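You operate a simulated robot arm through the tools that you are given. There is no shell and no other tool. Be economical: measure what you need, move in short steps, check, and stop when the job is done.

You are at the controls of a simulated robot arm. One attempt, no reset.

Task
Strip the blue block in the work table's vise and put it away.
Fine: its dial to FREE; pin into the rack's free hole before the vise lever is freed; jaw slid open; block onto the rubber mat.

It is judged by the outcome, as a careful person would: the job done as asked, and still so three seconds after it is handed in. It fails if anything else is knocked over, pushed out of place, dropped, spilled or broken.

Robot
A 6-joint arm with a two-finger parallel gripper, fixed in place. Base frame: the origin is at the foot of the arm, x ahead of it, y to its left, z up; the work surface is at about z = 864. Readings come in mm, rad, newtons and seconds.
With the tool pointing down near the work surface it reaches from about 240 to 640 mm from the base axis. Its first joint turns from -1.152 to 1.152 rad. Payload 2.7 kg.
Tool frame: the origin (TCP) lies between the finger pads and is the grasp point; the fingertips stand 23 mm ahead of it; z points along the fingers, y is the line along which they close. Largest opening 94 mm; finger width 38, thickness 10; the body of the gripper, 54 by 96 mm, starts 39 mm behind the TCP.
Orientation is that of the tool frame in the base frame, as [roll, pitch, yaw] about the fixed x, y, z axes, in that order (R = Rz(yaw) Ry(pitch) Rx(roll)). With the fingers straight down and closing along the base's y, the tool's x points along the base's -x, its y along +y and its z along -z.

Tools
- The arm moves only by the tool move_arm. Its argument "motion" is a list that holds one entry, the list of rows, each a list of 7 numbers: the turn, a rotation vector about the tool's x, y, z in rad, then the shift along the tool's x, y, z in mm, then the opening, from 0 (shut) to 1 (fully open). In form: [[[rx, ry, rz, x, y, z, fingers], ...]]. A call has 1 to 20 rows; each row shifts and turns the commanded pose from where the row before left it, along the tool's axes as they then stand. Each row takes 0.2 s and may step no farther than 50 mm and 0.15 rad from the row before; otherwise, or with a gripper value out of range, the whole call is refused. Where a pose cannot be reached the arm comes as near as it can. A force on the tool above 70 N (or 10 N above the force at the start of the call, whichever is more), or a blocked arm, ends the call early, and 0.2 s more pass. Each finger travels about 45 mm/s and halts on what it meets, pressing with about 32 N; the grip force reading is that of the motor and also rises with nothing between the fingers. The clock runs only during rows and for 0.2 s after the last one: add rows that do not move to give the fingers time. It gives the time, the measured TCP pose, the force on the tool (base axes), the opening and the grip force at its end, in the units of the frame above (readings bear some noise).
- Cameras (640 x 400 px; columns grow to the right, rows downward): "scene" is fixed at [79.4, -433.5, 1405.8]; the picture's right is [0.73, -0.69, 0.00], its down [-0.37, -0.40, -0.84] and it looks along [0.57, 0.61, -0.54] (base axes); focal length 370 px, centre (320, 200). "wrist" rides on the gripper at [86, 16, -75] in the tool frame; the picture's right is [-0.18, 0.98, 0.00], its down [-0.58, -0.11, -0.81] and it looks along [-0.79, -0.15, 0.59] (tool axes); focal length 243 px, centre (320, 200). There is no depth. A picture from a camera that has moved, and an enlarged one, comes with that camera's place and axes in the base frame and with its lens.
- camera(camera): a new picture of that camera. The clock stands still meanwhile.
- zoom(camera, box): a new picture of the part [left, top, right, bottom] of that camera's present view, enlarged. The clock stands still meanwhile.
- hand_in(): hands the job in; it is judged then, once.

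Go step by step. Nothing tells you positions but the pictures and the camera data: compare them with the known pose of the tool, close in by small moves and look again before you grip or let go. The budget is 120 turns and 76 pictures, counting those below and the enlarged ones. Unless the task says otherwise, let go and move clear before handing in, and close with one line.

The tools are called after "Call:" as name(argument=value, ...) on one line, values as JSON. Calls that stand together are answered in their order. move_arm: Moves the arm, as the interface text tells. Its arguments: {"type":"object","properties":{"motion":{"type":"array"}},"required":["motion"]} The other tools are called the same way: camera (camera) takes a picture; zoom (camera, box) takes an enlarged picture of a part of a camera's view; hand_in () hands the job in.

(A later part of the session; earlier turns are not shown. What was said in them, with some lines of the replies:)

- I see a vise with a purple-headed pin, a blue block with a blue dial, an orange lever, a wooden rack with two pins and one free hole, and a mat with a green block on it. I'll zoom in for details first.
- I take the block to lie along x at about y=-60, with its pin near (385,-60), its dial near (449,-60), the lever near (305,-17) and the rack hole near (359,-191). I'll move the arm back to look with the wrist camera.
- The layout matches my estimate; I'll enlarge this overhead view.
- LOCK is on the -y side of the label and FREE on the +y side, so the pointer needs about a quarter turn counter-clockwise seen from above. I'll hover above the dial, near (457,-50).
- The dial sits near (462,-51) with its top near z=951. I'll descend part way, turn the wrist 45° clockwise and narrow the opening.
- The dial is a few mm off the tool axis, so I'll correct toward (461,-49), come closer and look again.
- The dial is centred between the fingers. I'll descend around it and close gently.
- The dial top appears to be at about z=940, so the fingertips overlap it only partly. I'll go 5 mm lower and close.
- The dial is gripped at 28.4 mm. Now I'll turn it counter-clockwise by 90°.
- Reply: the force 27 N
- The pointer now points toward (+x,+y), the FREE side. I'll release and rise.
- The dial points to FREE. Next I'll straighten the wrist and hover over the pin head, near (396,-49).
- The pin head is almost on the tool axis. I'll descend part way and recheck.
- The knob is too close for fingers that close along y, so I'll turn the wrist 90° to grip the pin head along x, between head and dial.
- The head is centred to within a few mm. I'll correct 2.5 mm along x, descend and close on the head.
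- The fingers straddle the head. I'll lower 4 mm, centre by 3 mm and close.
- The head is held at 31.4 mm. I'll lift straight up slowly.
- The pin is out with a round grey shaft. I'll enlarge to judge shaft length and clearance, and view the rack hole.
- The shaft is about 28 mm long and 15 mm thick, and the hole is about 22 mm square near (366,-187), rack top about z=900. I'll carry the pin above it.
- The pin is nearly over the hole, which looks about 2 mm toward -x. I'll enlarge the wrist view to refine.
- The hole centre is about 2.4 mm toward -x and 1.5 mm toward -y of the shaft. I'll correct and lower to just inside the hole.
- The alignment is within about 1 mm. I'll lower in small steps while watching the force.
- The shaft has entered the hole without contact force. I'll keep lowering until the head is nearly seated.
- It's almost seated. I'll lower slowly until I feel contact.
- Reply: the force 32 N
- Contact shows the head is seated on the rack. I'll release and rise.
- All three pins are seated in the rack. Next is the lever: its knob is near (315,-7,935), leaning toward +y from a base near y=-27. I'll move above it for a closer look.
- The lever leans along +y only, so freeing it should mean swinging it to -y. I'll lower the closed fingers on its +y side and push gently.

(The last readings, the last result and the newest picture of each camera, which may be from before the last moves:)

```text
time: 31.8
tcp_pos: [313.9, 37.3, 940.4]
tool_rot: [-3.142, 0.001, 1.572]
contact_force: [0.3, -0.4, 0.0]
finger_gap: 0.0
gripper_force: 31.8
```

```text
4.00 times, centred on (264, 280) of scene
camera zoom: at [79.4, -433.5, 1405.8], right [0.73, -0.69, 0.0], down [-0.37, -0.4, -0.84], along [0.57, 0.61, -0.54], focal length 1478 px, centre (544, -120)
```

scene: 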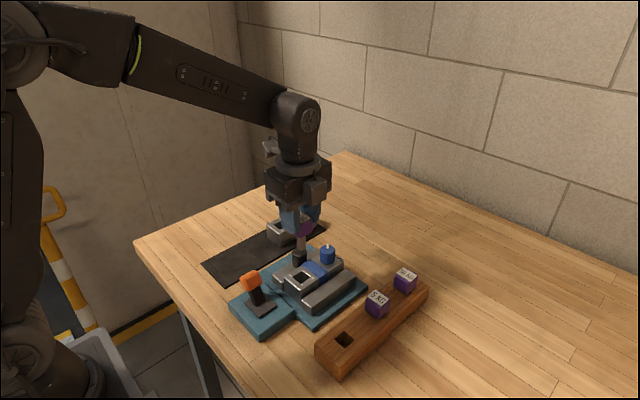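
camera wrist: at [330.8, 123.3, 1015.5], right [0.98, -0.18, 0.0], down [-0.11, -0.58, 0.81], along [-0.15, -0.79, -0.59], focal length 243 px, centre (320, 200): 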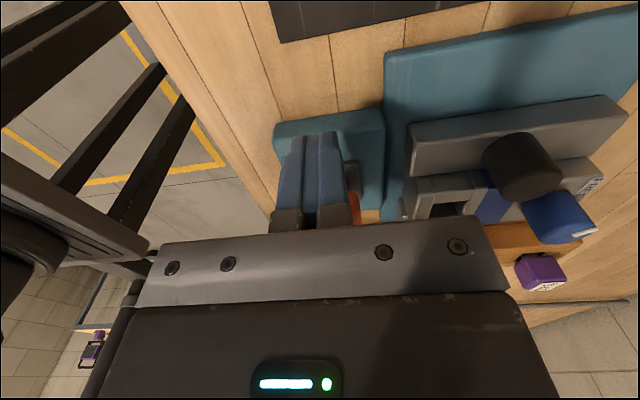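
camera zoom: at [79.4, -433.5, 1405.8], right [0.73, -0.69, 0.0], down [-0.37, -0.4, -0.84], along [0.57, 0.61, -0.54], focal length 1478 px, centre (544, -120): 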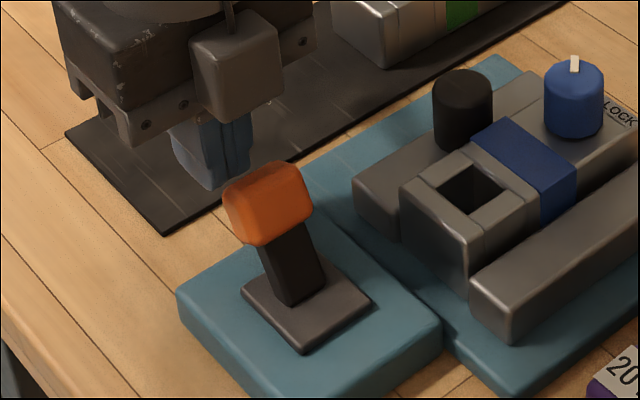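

The fingers stand behind the knob. I'll push toward -y in small steps.

Call:
move_arm(motion=[[[0, 0, 0, -8, 0, 0, 0], [0, 0, 0, -6, 0, 0, 0], [0, 0, 0, -6, 0, 0, 0], [0, 0, 0, -6, 0, 0, 0], [0, 0, 0, -6, 0, 0, 0], [0, 0, 0, 0, 0, 0, 0]]])

Call:
zoom(camera="scene", box=[216, 230, 312, 330])

```text
time: 32.8
tcp_pos: [315.1, 16.8, 946.6]
tool_rot: [3.137, -0.004, 1.572]
contact_force: [-9.0, 8.1, 15.6]
finger_gap: 0.1
gripper_force: 32.0
stopped in row 5: the force on the tool passed its limit (the readings are from after the stop); the commanded pose is now the measured one
```

```text
4.00 times, centred on (264, 280) of scene
camera zoom: at [79.0, -433.3, 1405.9], right [0.73, -0.69, 0.0], down [-0.37, -0.4, -0.84], along [0.57, 0.61, -0.54], focal length 1478 px, centre (544, -120)
```

zoom: 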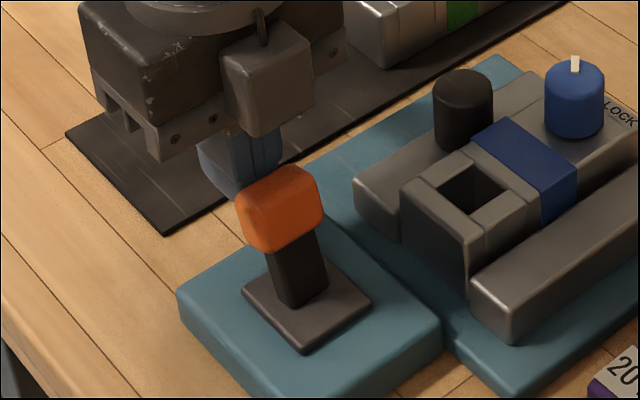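

The lever moved a little, but the fingertips rode up over the knob. I'll back off, lower about 12 mm and push again more squarely.

Call:
move_arm(motion=[[[0, 0, 0, 12, 0, 0, 0], [0, 0, 0, 0, 0, 12, 0], [0, 0, 0, 0, 0, 3, 0], [0, 0, 0, -6, 0, 0, 0], [0, 0, 0, -4, 0, 0, 0], [0, 0, 0, -4, 0, 0, 0], [0, 0, 0, -4, 0, 0, 0], [0, 0, 0, -4, 0, 0, 0], [0, 0, 0, -4, 0, 0, 0], [0, 0, 0, 0, 0, 0, 0]]])

Call:
zoom(camera="scene", box=[216, 230, 312, 330])

```text
time: 35.0
tcp_pos: [316.7, 0.6, 930.8]
tool_rot: [3.137, -0.004, 1.571]
contact_force: [0.2, 0.4, -0.5]
finger_gap: 0.1
gripper_force: 32.0
```

```text
4.00 times, centred on (264, 280) of scene
camera zoom: at [79.4, -433.5, 1405.8], right [0.73, -0.69, 0.0], down [-0.37, -0.4, -0.84], along [0.57, 0.61, -0.54], focal length 1478 px, centre (544, -120)
```

zoom: 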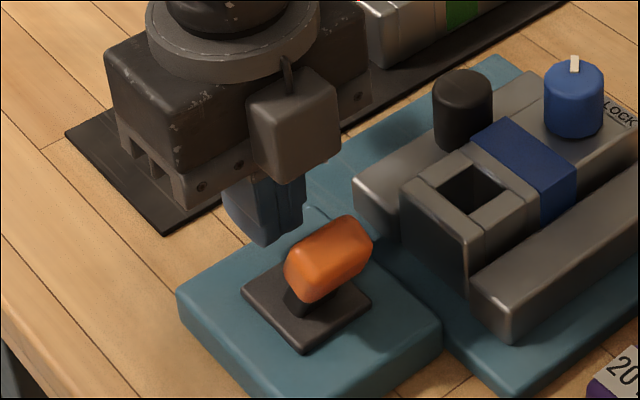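

The lever has flipped over to the -y side. Next I'll rise, open and hover over the black jaw knob, near (418,-9).

Call:
move_arm(motion=[[[0, 0, 0, 10, 0, -30, 0], [0, 0, 0, 0, 0, -45, 0.2], [0, 0, 0, -6, 34, 0, 0.5], [0, 0, 0, -6, 34, 0, 0.5], [0, 0, 0, -6, 33, 0, 0.5], [0, 0, 0, 0, 0, 0, 0.5]]])

Call:
camera(camera="wrist")

Call:
zoom(camera="scene", box=[216, 230, 376, 330])

```text
time: 36.4
tcp_pos: [415.2, -9.2, 1006.2]
tool_rot: [3.135, -0.004, 1.571]
contact_force: [0.7, -0.3, -0.1]
finger_gap: 46.9
gripper_force: 0.0
```

```text
28 pictures are left
camera wrist: at [431.7, 77.3, 1081.0], right [0.98, -0.18, 0.0], down [-0.11, -0.58, 0.8], along [-0.14, -0.79, -0.59], focal length 243 px, centre (320, 200)
```

wrist: 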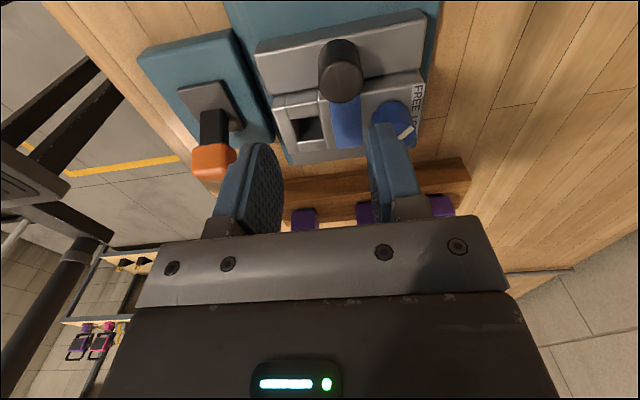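

```text
4.00 times, centred on (296, 280) of scene
camera zoom: at [79.5, -433.5, 1405.8], right [0.73, -0.69, 0.0], down [-0.37, -0.4, -0.84], along [0.57, 0.61, -0.54], focal length 1478 px, centre (416, -120)
```

zoom: 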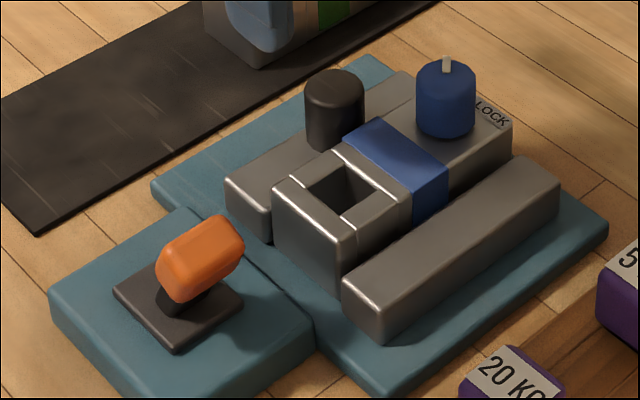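

The lever is over at the -y side. The knob is near (430,-3) with its top near z=931; I'll centre on it and descend part way.

Call:
move_arm(motion=[[[0, 0, 0, 6, 15, 20, 0.5], [0, 0, 0, 0, 0, 22, 0.5], [0, 0, 0, 0, 0, 0, 0.5]]])

Call:
camera(camera="wrist")

```text
time: 37.2
tcp_pos: [429.9, -2.5, 963.8]
tool_rot: [3.134, -0.003, 1.575]
contact_force: [0.7, 0.4, 0.0]
finger_gap: 47.1
gripper_force: 0.1
```

```text
26 pictures are left
camera wrist: at [447.1, 83.4, 1039.4], right [0.98, -0.18, 0.01], down [-0.11, -0.58, 0.8], along [-0.14, -0.79, -0.59], focal length 243 px, centre (320, 200)
```

wrist: 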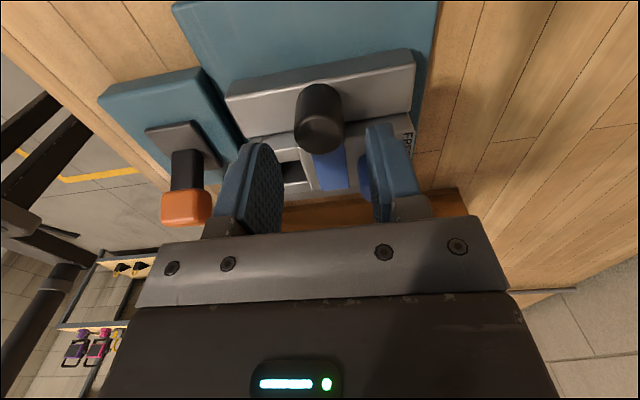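

The knob is centred. I'll descend around it and close.

Call:
move_arm(motion=[[[0, 0, 0, 0, 0, 14, 0.5], [0, 0, 0, 0, 0, 13, 0.5], [0, 0, 0, 0, 0, 0, 0.4], [0, 0, 0, 0, 0, 0, 0.3], [0, 0, 0, 0, 0, 0, 0.2], [0, 0, 0, 0, 0, 0, 0.2]]])

Call:
camera(camera="wrist")

```text
time: 38.6
tcp_pos: [430.3, -1.4, 936.5]
tool_rot: [3.136, -0.004, 1.571]
contact_force: [-0.7, -0.3, -1.5]
finger_gap: 29.2
gripper_force: 44.9
```

```text
25 pictures are left
camera wrist: at [446.5, 84.7, 1011.4], right [0.98, -0.18, 0.0], down [-0.11, -0.58, 0.8], along [-0.14, -0.79, -0.59], focal length 243 px, centre (320, 200)
```

wrist: 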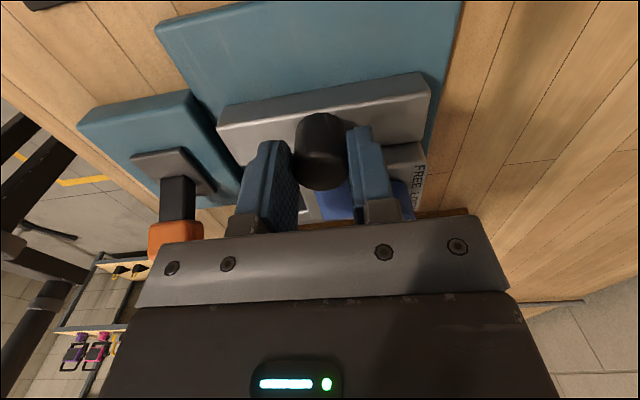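

The knob is gripped. I'll slide the jaw toward +y in small steps.

Call:
move_arm(motion=[[[0, 0, 0, 4, 0, 0, 0.2], [0, 0, 0, 5, 0, 0, 0.2], [0, 0, 0, 5, 0, 0, 0.2], [0, 0, 0, 5, 0, 0, 0.2], [0, 0, 0, 5, 0, 0, 0.2], [0, 0, 0, 0, 0, 0, 0.2]]])

Call:
camera(camera="wrist")

Call:
zoom(camera="scene", box=[216, 220, 376, 320])

```text
time: 40.0
tcp_pos: [430.0, 25.3, 935.6]
tool_rot: [-3.139, -0.001, 1.57]
contact_force: [-21.3, 0.1, -5.0]
finger_gap: 28.9
gripper_force: 44.8
```

```text
24 pictures are left
camera wrist: at [447.3, 110.7, 1011.2], right [0.98, -0.18, 0.0], down [-0.11, -0.58, 0.81], along [-0.15, -0.79, -0.59], focal length 243 px, centre (320, 200)
```

wrist: 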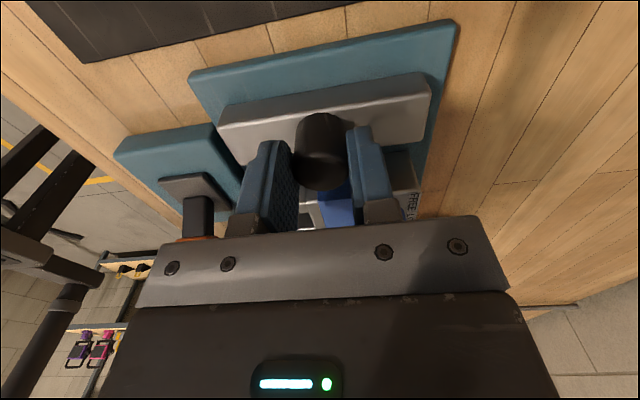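

```text
4.00 times, centred on (296, 270) of scene
camera zoom: at [79.0, -433.5, 1405.9], right [0.73, -0.69, 0.0], down [-0.37, -0.4, -0.84], along [0.57, 0.61, -0.54], focal length 1478 px, centre (416, -80)
```

zoom: 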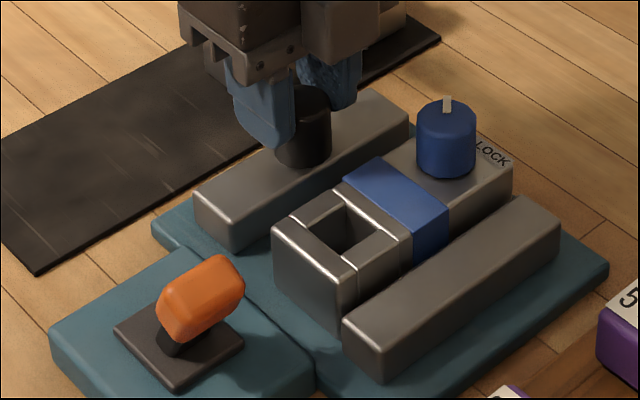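

The jaw slides freely and has moved about 25 mm. I'll push it further until it meets its stop.

Call:
move_arm(motion=[[[0, 0, 0, 4, 0, 0, 0.2], [0, 0, 0, 4, 0, 0, 0.2], [0, 0, 0, 4, 0, 0, 0.2], [0, 0, 0, 0, 0, 0, 0.2]]])

```text
time: 41.0
tcp_pos: [431.1, 37.7, 937.2]
tool_rot: [-3.141, -0.001, 1.572]
contact_force: [-24.9, -0.1, 7.3]
finger_gap: 28.9
gripper_force: 45.2
```

Call:
zoom(camera="scene", box=[216, 200, 376, 300])

```text
4.00 times, centred on (296, 250) of scene
camera zoom: at [78.7, -433.5, 1405.9], right [0.73, -0.69, 0.0], down [-0.37, -0.4, -0.84], along [0.57, 0.61, -0.54], focal length 1478 px, centre (416, 0)
```

zoom: 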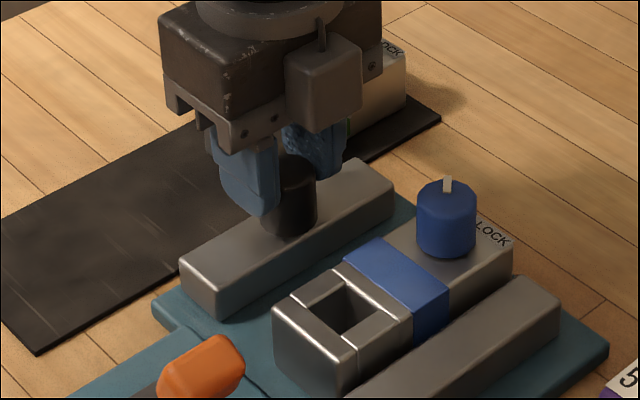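

The jaw is now open by almost 40 mm, right at the plate's edge, which is enough. I'll release the knob and rise.

Call:
move_arm(motion=[[[0, 0, 0, 0, 0, 0, 0.3], [0, 0, 0, 0, 0, 0, 0.5], [0, 0, 0, 0, 0, 0, 0.5], [0, 0, 0, 0, 0, -30, 0.5], [0, 0, 0, 0, 0, -45, 0.5], [0, 0, 0, 0, 0, -45, 0.5], [0, 0, 0.1309, 0, 0, 0, 0.5], [0, 0, -0.1309, 0, 0, 0, 0.5]]])

```text
time: 42.8
tcp_pos: [432.6, 35.3, 1053.8]
tool_rot: [3.137, -0.004, 1.572]
contact_force: [0.8, -0.1, 0.0]
finger_gap: 47.2
gripper_force: 0.1
```

Next is the block: I'll turn the wrist back so the fingers close along y, and hover over the block's middle, near (432,-47).

Call:
move_arm(motion=[[[0, 0, 0, -41, 0, 0, 0.66], [0, 0, 0, -41, 0, 0, 0.66], [0, 0, -0.1309, 0, 0, 0, 0.66], [0, 0, -0.1309, 0, 0, 0, 0.66], [0, 0, -0.1309, 0, 0, 0, 0.66], [0, 0, -0.1309, 0, 0, 0, 0.66], [0, 0, -0.1309, 0, 0, 0, 0.66], [0, 0, -0.1309, 0, 0, 0, 0.66], [0, 0, -0.1309, 0, 0, 0, 0.66], [0, 0, -0.1309, 0, 0, 0, 0.66], [0, 0, -0.1309, 0, 0, 0, 0.66], [0, 0, -0.1309, 0, 0, 0, 0.66], [0, 0, -0.1309, 0, 0, 0, 0.66], [0, 0, -0.1309, 0, 0, 25, 0.66], [0, 0, 0, 0, 0, 25, 0.66], [0, 0, 0, 0, 0, 0, 0.66]]])

Call:
camera(camera="wrist")

Call:
zoom(camera="scene", box=[216, 220, 376, 320])

```text
time: 46.2
tcp_pos: [432.8, -44.7, 1007.5]
tool_rot: [3.139, 0.007, -3.139]
contact_force: [-0.2, 0.6, -0.3]
finger_gap: 62.0
gripper_force: 0.0
```

```text
21 pictures are left
camera wrist: at [346.3, -29.3, 1081.9], right [0.18, 0.98, 0.0], down [0.58, -0.11, 0.81], along [0.8, -0.15, -0.59], focal length 243 px, centre (320, 200)
```

wrist: 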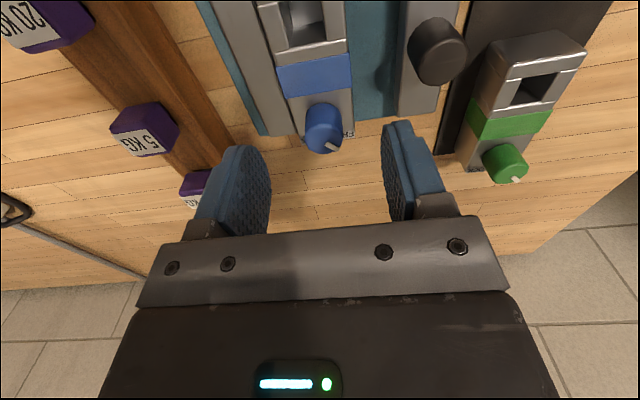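

```text
4.00 times, centred on (296, 270) of scene
camera zoom: at [79.4, -433.5, 1405.8], right [0.73, -0.69, 0.0], down [-0.37, -0.4, -0.84], along [0.57, 0.61, -0.54], focal length 1478 px, centre (416, -80)
```

zoom: 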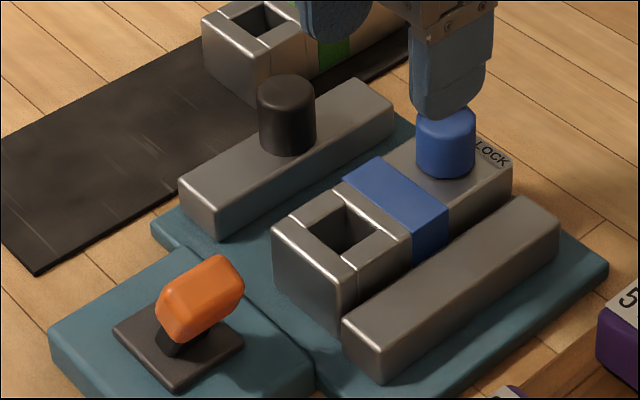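

The stripe, the block's middle, is near (429,-47.5). I'll correct and descend to just above the block's shoulders.

Call:
move_arm(motion=[[[0, 0, 0, 3, -2.5, 20, 0.7], [0, 0, 0, 0, 0, 20, 0.7], [0, 0, 0, 0, 0, 15, 0.7], [0, 0, 0, 0, 0, 0, 0.7]]])

Call:
camera(camera="wrist")

Call:
zoom(camera="scene", box=[256, 230, 376, 310])

```text
time: 47.2
tcp_pos: [429.8, -50.2, 952.8]
tool_rot: [3.138, 0.005, -3.141]
contact_force: [0.4, 0.3, 0.8]
finger_gap: 65.9
gripper_force: 0.1
```

```text
19 pictures are left
camera wrist: at [344.0, -33.7, 1027.6], right [0.18, 0.98, 0.0], down [0.58, -0.11, 0.81], along [0.8, -0.15, -0.59], focal length 243 px, centre (320, 200)
```

wrist: 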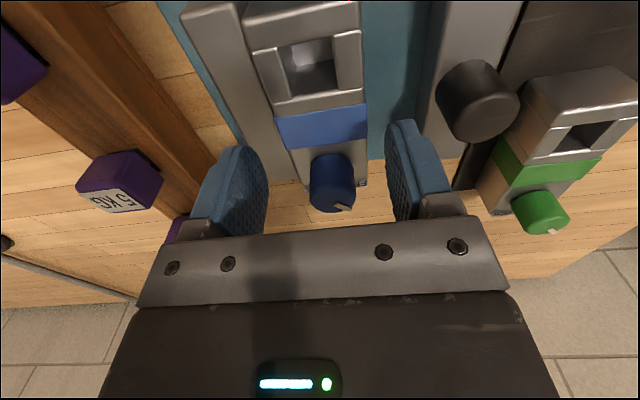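

```text
5.00 times, centred on (316, 270) of scene
camera zoom: at [79.4, -433.5, 1405.8], right [0.73, -0.69, 0.0], down [-0.37, -0.4, -0.84], along [0.57, 0.61, -0.54], focal length 1848 px, centre (340, -150)
```

zoom: 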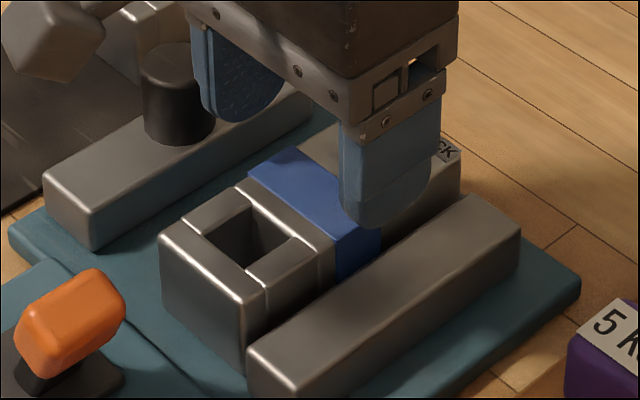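

The fingers straddle the block and clear the jaw and knob. I'll lower to a tip height of about z=908, above the fixed jaw, and close.

Call:
move_arm(motion=[[[0, 0, 0, 2, 1, 8, 0.7], [0, 0, 0, 0, 0, 8, 0.7], [0, 0, 0, 0, 0, 5, 0.7], [0, 0, 0, 0, 0, 0, 0.6], [0, 0, 0, 0, 0, 0, 0.5], [0, 0, 0, 0, 0, 0, 0.4], [0, 0, 0, 0, 0, 0, 0.4], [0, 0, 0, 0, 0, 0, 0.4]]])

Call:
camera(camera="wrist")

Call:
zoom(camera="scene", box=[256, 230, 376, 310])

```text
time: 49.0
tcp_pos: [426.8, -46.9, 932.0]
tool_rot: [3.138, 0.008, -3.141]
contact_force: [0.5, -1.1, -0.1]
finger_gap: 49.7
gripper_force: 32.1
```

```text
17 pictures are left
camera wrist: at [341.3, -31.5, 1005.4], right [0.18, 0.98, 0.0], down [0.58, -0.11, 0.81], along [0.8, -0.15, -0.59], focal length 243 px, centre (320, 200)
```

wrist: 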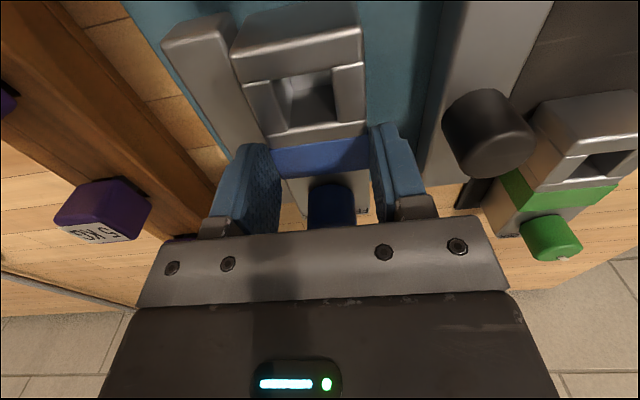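

```text
5.00 times, centred on (316, 270) of scene
camera zoom: at [79.5, -433.5, 1405.8], right [0.73, -0.69, 0.0], down [-0.37, -0.4, -0.84], along [0.57, 0.61, -0.54], focal length 1848 px, centre (340, -150)
```

zoom: 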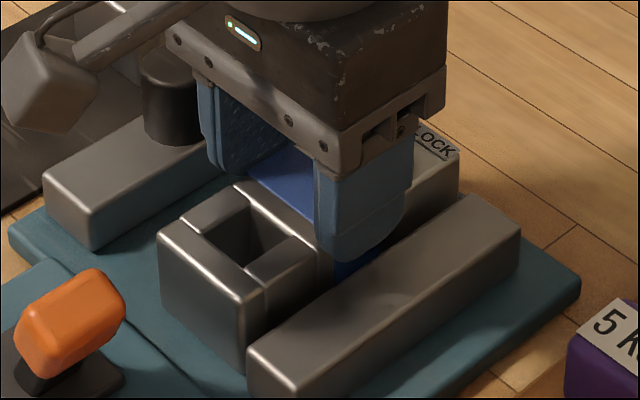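

The grip has about 9 mm of overlap. I'll regrip 3 mm lower for security, then lift gently.

Call:
move_arm(motion=[[[0, 0, 0, 0, 0, 0, 0.6], [0, 0, 0, 0, 0, 3, 0.6], [0, 0, 0, 0, 0, 0, 0.5], [0, 0, 0, 0, 0, 0, 0.35], [0, 0, 0, 0, 0, 0, 0.35], [0, 0, 0, 0, 0, 0, 0.35], [0, 0, 0, 0, 0, -5, 0.35], [0, 0, 0, 0, 0, -5, 0.35], [0, 0, 0, 0, 0, -5, 0.35], [0, 0, 0, 0, 0, -5, 0.35], [0, 0, 0, 0, 0, 0, 0.35]]])

Call:
zoom(camera="scene", box=[236, 220, 376, 310])

```text
time: 51.4
tcp_pos: [426.8, -47.4, 947.5]
tool_rot: [3.139, 0.006, 3.141]
contact_force: [0.0, 0.1, -0.6]
finger_gap: 32.9
gripper_force: 0.1
```

```text
4.44 times, centred on (306, 265) of scene
camera zoom: at [79.4, -433.5, 1405.8], right [0.73, -0.69, 0.0], down [-0.37, -0.4, -0.84], along [0.57, 0.61, -0.54], focal length 1642 px, centre (382, -89)
```

zoom: 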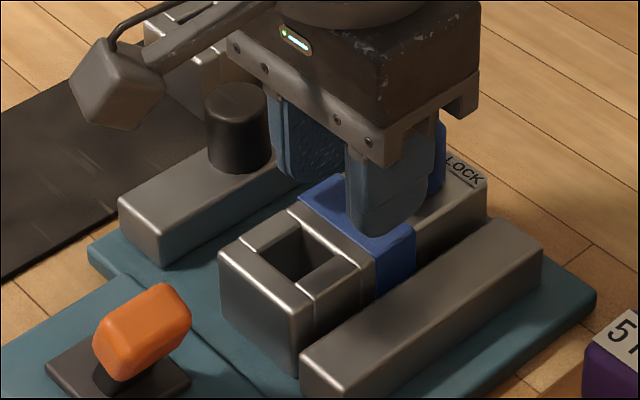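

The fingertips slipped off the top without moving the block: its top is lower than I thought, about z=910, and the jaw is well below. I'll open and regrip about 10 mm lower.

Call:
move_arm(motion=[[[0, 0, 0, 0, 0, 0, 0.55], [0, 0, 0, 0, 0, 0, 0.7], [0, 0, 0, 0, 0, 0, 0.7], [0, 0, 0, 0, 0, 10, 0.7], [0, 0, 0, 0, 0, 10, 0.7], [0, 0, 0, 0, 0, 4, 0.7], [0, 0, 0, 0, 0, 3, 0.7], [0, 0, 0, 0, 0, 0, 0.7]]])

Call:
zoom(camera="scene", box=[256, 230, 376, 310])

```text
time: 53.2
tcp_pos: [428.1, -47.2, 922.0]
tool_rot: [3.138, 0.005, -3.141]
contact_force: [-0.6, 0.0, -0.2]
finger_gap: 65.8
gripper_force: 0.1
```

```text
5.00 times, centred on (316, 270) of scene
camera zoom: at [79.4, -433.5, 1405.8], right [0.73, -0.69, 0.0], down [-0.37, -0.4, -0.84], along [0.57, 0.61, -0.54], focal length 1848 px, centre (340, -150)
```

zoom: 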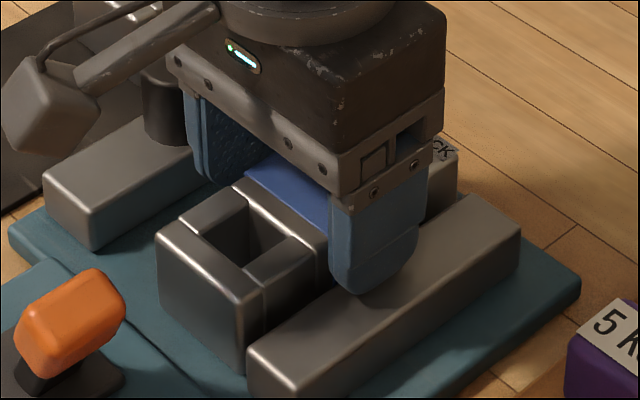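

The fingers are just above the fixed jaw with no contact. I'll close here.

Call:
move_arm(motion=[[[0, 0, 0, 0, 0, 2, 0.7], [0, 0, 0, 0, 0, 0, 0.6], [0, 0, 0, 0, 0, 0, 0.45], [0, 0, 0, 0, 0, 0, 0.35], [0, 0, 0, 0, 0, 0, 0.35], [0, 0, 0, 0, 0, 0, 0.35], [0, 0, 0, 0, 0, -4, 0.35], [0, 0, 0, 0, 0, -4, 0.35], [0, 0, 0, 0, 0, 0, 0.35]]])

Call:
zoom(camera="scene", box=[256, 230, 376, 310])

```text
time: 55.2
tcp_pos: [426.3, -47.5, 926.4]
tool_rot: [3.141, 0.005, 3.141]
contact_force: [0.4, -0.1, -4.3]
finger_gap: 49.9
gripper_force: 32.8
```

```text
5.00 times, centred on (316, 270) of scene
camera zoom: at [79.5, -433.5, 1405.8], right [0.73, -0.69, 0.0], down [-0.37, -0.4, -0.84], along [0.57, 0.61, -0.54], focal length 1848 px, centre (340, -150)
```

zoom: 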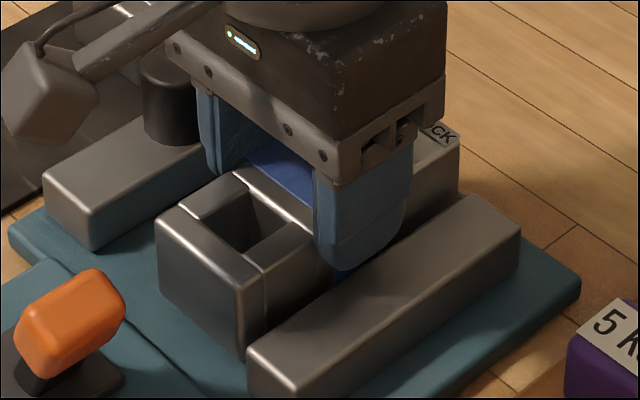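

The block is lifting, with about 4 N of weight on the tool. I'll raise it clear of the jaw knob.

Call:
move_arm(motion=[[[0, 0, 0, 0, 0, -8, 0.35], [0, 0, 0, 0, 0, -12, 0.35], [0, 0, 0, 0, 0, -15, 0.35], [0, 0, 0, 0, 0, -15, 0.35], [0, 0, 0, 0, 0, -15, 0.35], [0, 0, 0, 0, 0, -15, 0.35], [0, 0, 0, 0, 0, 0, 0.35]]])

Call:
camera(camera="scene")

```text
time: 56.8
tcp_pos: [427.1, -48.8, 1007.4]
tool_rot: [3.14, 0.006, -3.141]
contact_force: [0.1, 0.2, -4.8]
finger_gap: 49.8
gripper_force: 31.8
```

```text
12 pictures are left
```

scene: 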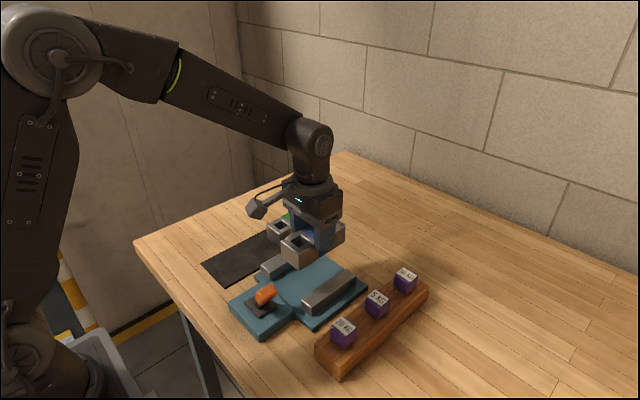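

The block hangs level. I'll carry it to above the mat's free end, TCP near (367,127).

Call:
move_arm(motion=[[[0, 0, 0, 4, 12, 0, 0.35], [0, 0, 0, 8, 23, 0, 0.35], [0, 0, 0, 8, 23, 0, 0.35], [0, 0, 0, 8, 23, 0, 0.35], [0, 0, 0, 8, 23, 0, 0.35], [0, 0, 0, 8, 23, 0, 0.35], [0, 0, 0, 8, 23, 0, 0.35], [0, 0, 0, 8, 25, 0, 0.35], [0, 0, 0, 0, 0, 0, 0.35]]])

Call:
camera(camera="wrist")

Call:
zoom(camera="scene", box=[190, 180, 350, 290])

```text
time: 58.8
tcp_pos: [365.5, 126.9, 1005.9]
tool_rot: [3.137, 0.005, -3.141]
contact_force: [-0.7, -0.7, -4.3]
finger_gap: 49.6
gripper_force: 31.9
```

```text
11 pictures are left
camera wrist: at [278.6, 143.2, 1080.7], right [0.18, 0.98, 0.0], down [0.58, -0.11, 0.81], along [0.8, -0.15, -0.59], focal length 243 px, centre (320, 200)
```

wrist: 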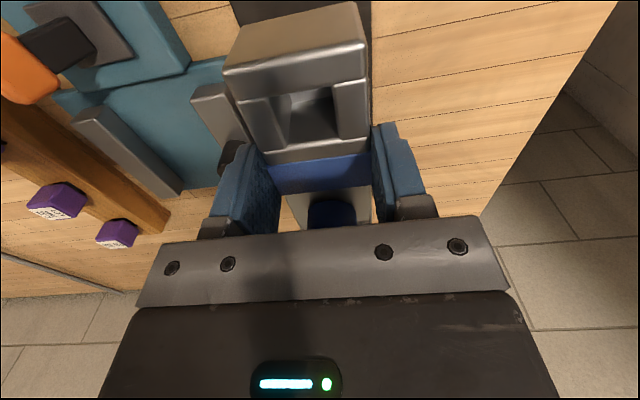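

```text
3.64 times, centred on (270, 235) of scene
camera zoom: at [79.5, -433.5, 1405.8], right [0.73, -0.69, 0.0], down [-0.37, -0.4, -0.84], along [0.57, 0.61, -0.54], focal length 1344 px, centre (502, 73)
```

zoom: 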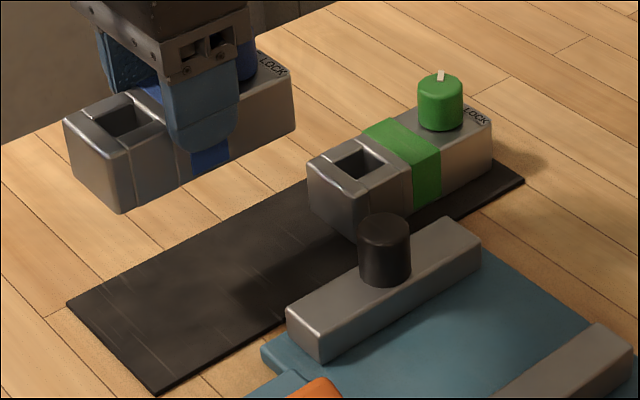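

The block is over the free part of the mat, which spans about x 300–457 and y 72–174. I'll adjust by a few mm and lower most of the way.

Call:
move_arm(motion=[[[0, 0, 0, -5, -3, 10, 0.35], [0, 0, 0, 0, 0, 20, 0.35], [0, 0, 0, 0, 0, 20, 0.35], [0, 0, 0, 0, 0, 18, 0.35], [0, 0, 0, 0, 0, 10, 0.35], [0, 0, 0, 0, 0, 0, 0.35]]])

Call:
zoom(camera="scene", box=[190, 180, 350, 290])

```text
time: 60.2
tcp_pos: [371.0, 127.3, 927.5]
tool_rot: [3.139, 0.006, -3.141]
contact_force: [0.3, -0.3, -4.4]
finger_gap: 49.8
gripper_force: 32.1
```

```text
3.64 times, centred on (270, 235) of scene
camera zoom: at [79.5, -433.5, 1405.8], right [0.73, -0.69, 0.0], down [-0.37, -0.4, -0.84], along [0.57, 0.61, -0.54], focal length 1344 px, centre (502, 73)
```

zoom: 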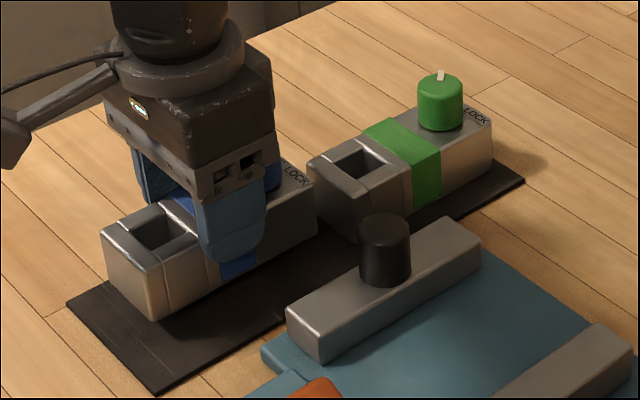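

The block hangs well inside the mat's outline. I'll lower slowly until it touches.

Call:
move_arm(motion=[[[0, 0, 0, 0, -3, 4, 0.35], [0, 0, 0, 0, 0, 4, 0.35], [0, 0, 0, 0, 0, 3, 0.35], [0, 0, 0, 0, 0, 2, 0.35], [0, 0, 0, 0, 0, 2, 0.35], [0, 0, 0, 0, 0, 0, 0.35]]])

```text
time: 61.6
tcp_pos: [372.1, 121.6, 914.2]
tool_rot: [3.138, 0.005, -3.141]
contact_force: [0.1, 0.7, -5.1]
finger_gap: 49.8
gripper_force: 32.3
```

Call:
move_arm(motion=[[[0, 0, 0, 0, 0, 2, 0.35], [0, 0, 0, 0, 0, 2, 0.35], [0, 0, 0, 0, 0, 1, 0.35], [0, 0, 0, 0, 0, 0, 0.35]]])

Call:
zoom(camera="scene", box=[200, 200, 310, 290])

```text
time: 62.6
tcp_pos: [373.7, 121.8, 909.4]
tool_rot: [3.138, 0.009, -3.14]
contact_force: [-4.9, -5.0, 26.4]
finger_gap: 49.8
gripper_force: 32.0
```

```text
4.44 times, centred on (255, 245) of scene
camera zoom: at [79.0, -433.7, 1405.8], right [0.73, -0.69, 0.0], down [-0.37, -0.4, -0.84], along [0.57, 0.61, -0.54], focal length 1642 px, centre (609, 0)
```

zoom: 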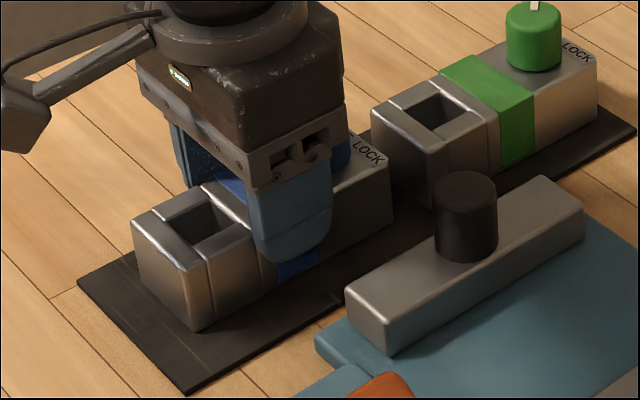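

The block is down on the mat. I'll relax the pressure, open and rise straight up.

Call:
move_arm(motion=[[[0, 0, 0, 0, 0, -1, 0.35], [0, 0, 0, 0, 0, 0, 0.55], [0, 0, 0, 0, 0, 0, 0.68], [0, 0, 0, 0, 0, 0, 0.68], [0, 0, 0, 0, 0, -25, 0.68], [0, 0, 0, 0, 0, -40, 0.68], [0, 0, 0, 0, 0, -45, 0.68], [0, 0, 0, 0, 0, -45, 0.68], [0, 0, 0, 0, 0, 0, 0.68]]])

Call:
camera(camera="scene")

Call:
zoom(camera="scene", box=[190, 190, 390, 330])

```text
time: 64.6
tcp_pos: [373.7, 121.4, 1067.1]
tool_rot: [3.138, 0.004, -3.141]
contact_force: [-0.3, 0.2, -0.1]
finger_gap: 63.6
gripper_force: 0.0
```

```text
7 pictures are left
```

scene: 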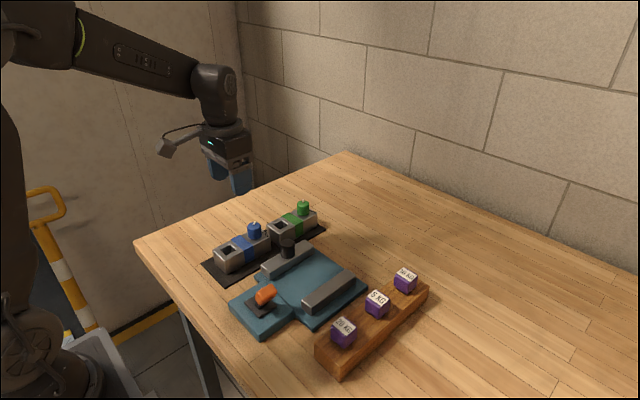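

```text
2.86 times, centred on (290, 260) of scene
camera zoom: at [79.4, -433.5, 1405.8], right [0.73, -0.69, 0.0], down [-0.37, -0.4, -0.84], along [0.57, 0.61, -0.54], focal length 1056 px, centre (406, 29)
```

zoom: 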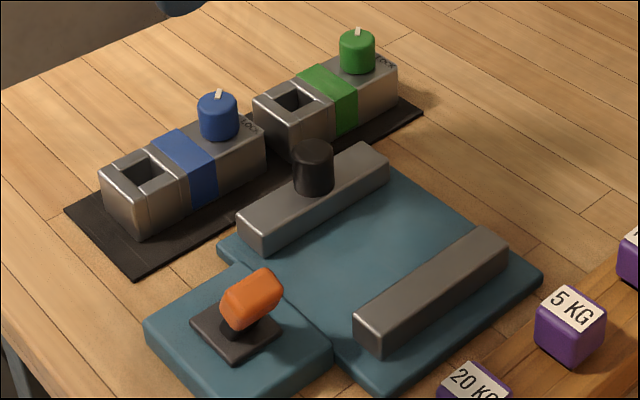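

Everything looks right: dial at FREE, pin in the rack, lever freed, jaw open, and the block on the mat with the arm clear. I'm handing it in.

Call:
hand_in()

```text
The job is handed in.
```

The blue block is stripped and on the rubber mat: its dial was turned to FREE, the pin went into the rack's free hole before I freed the lever, and the jaw is slid open.
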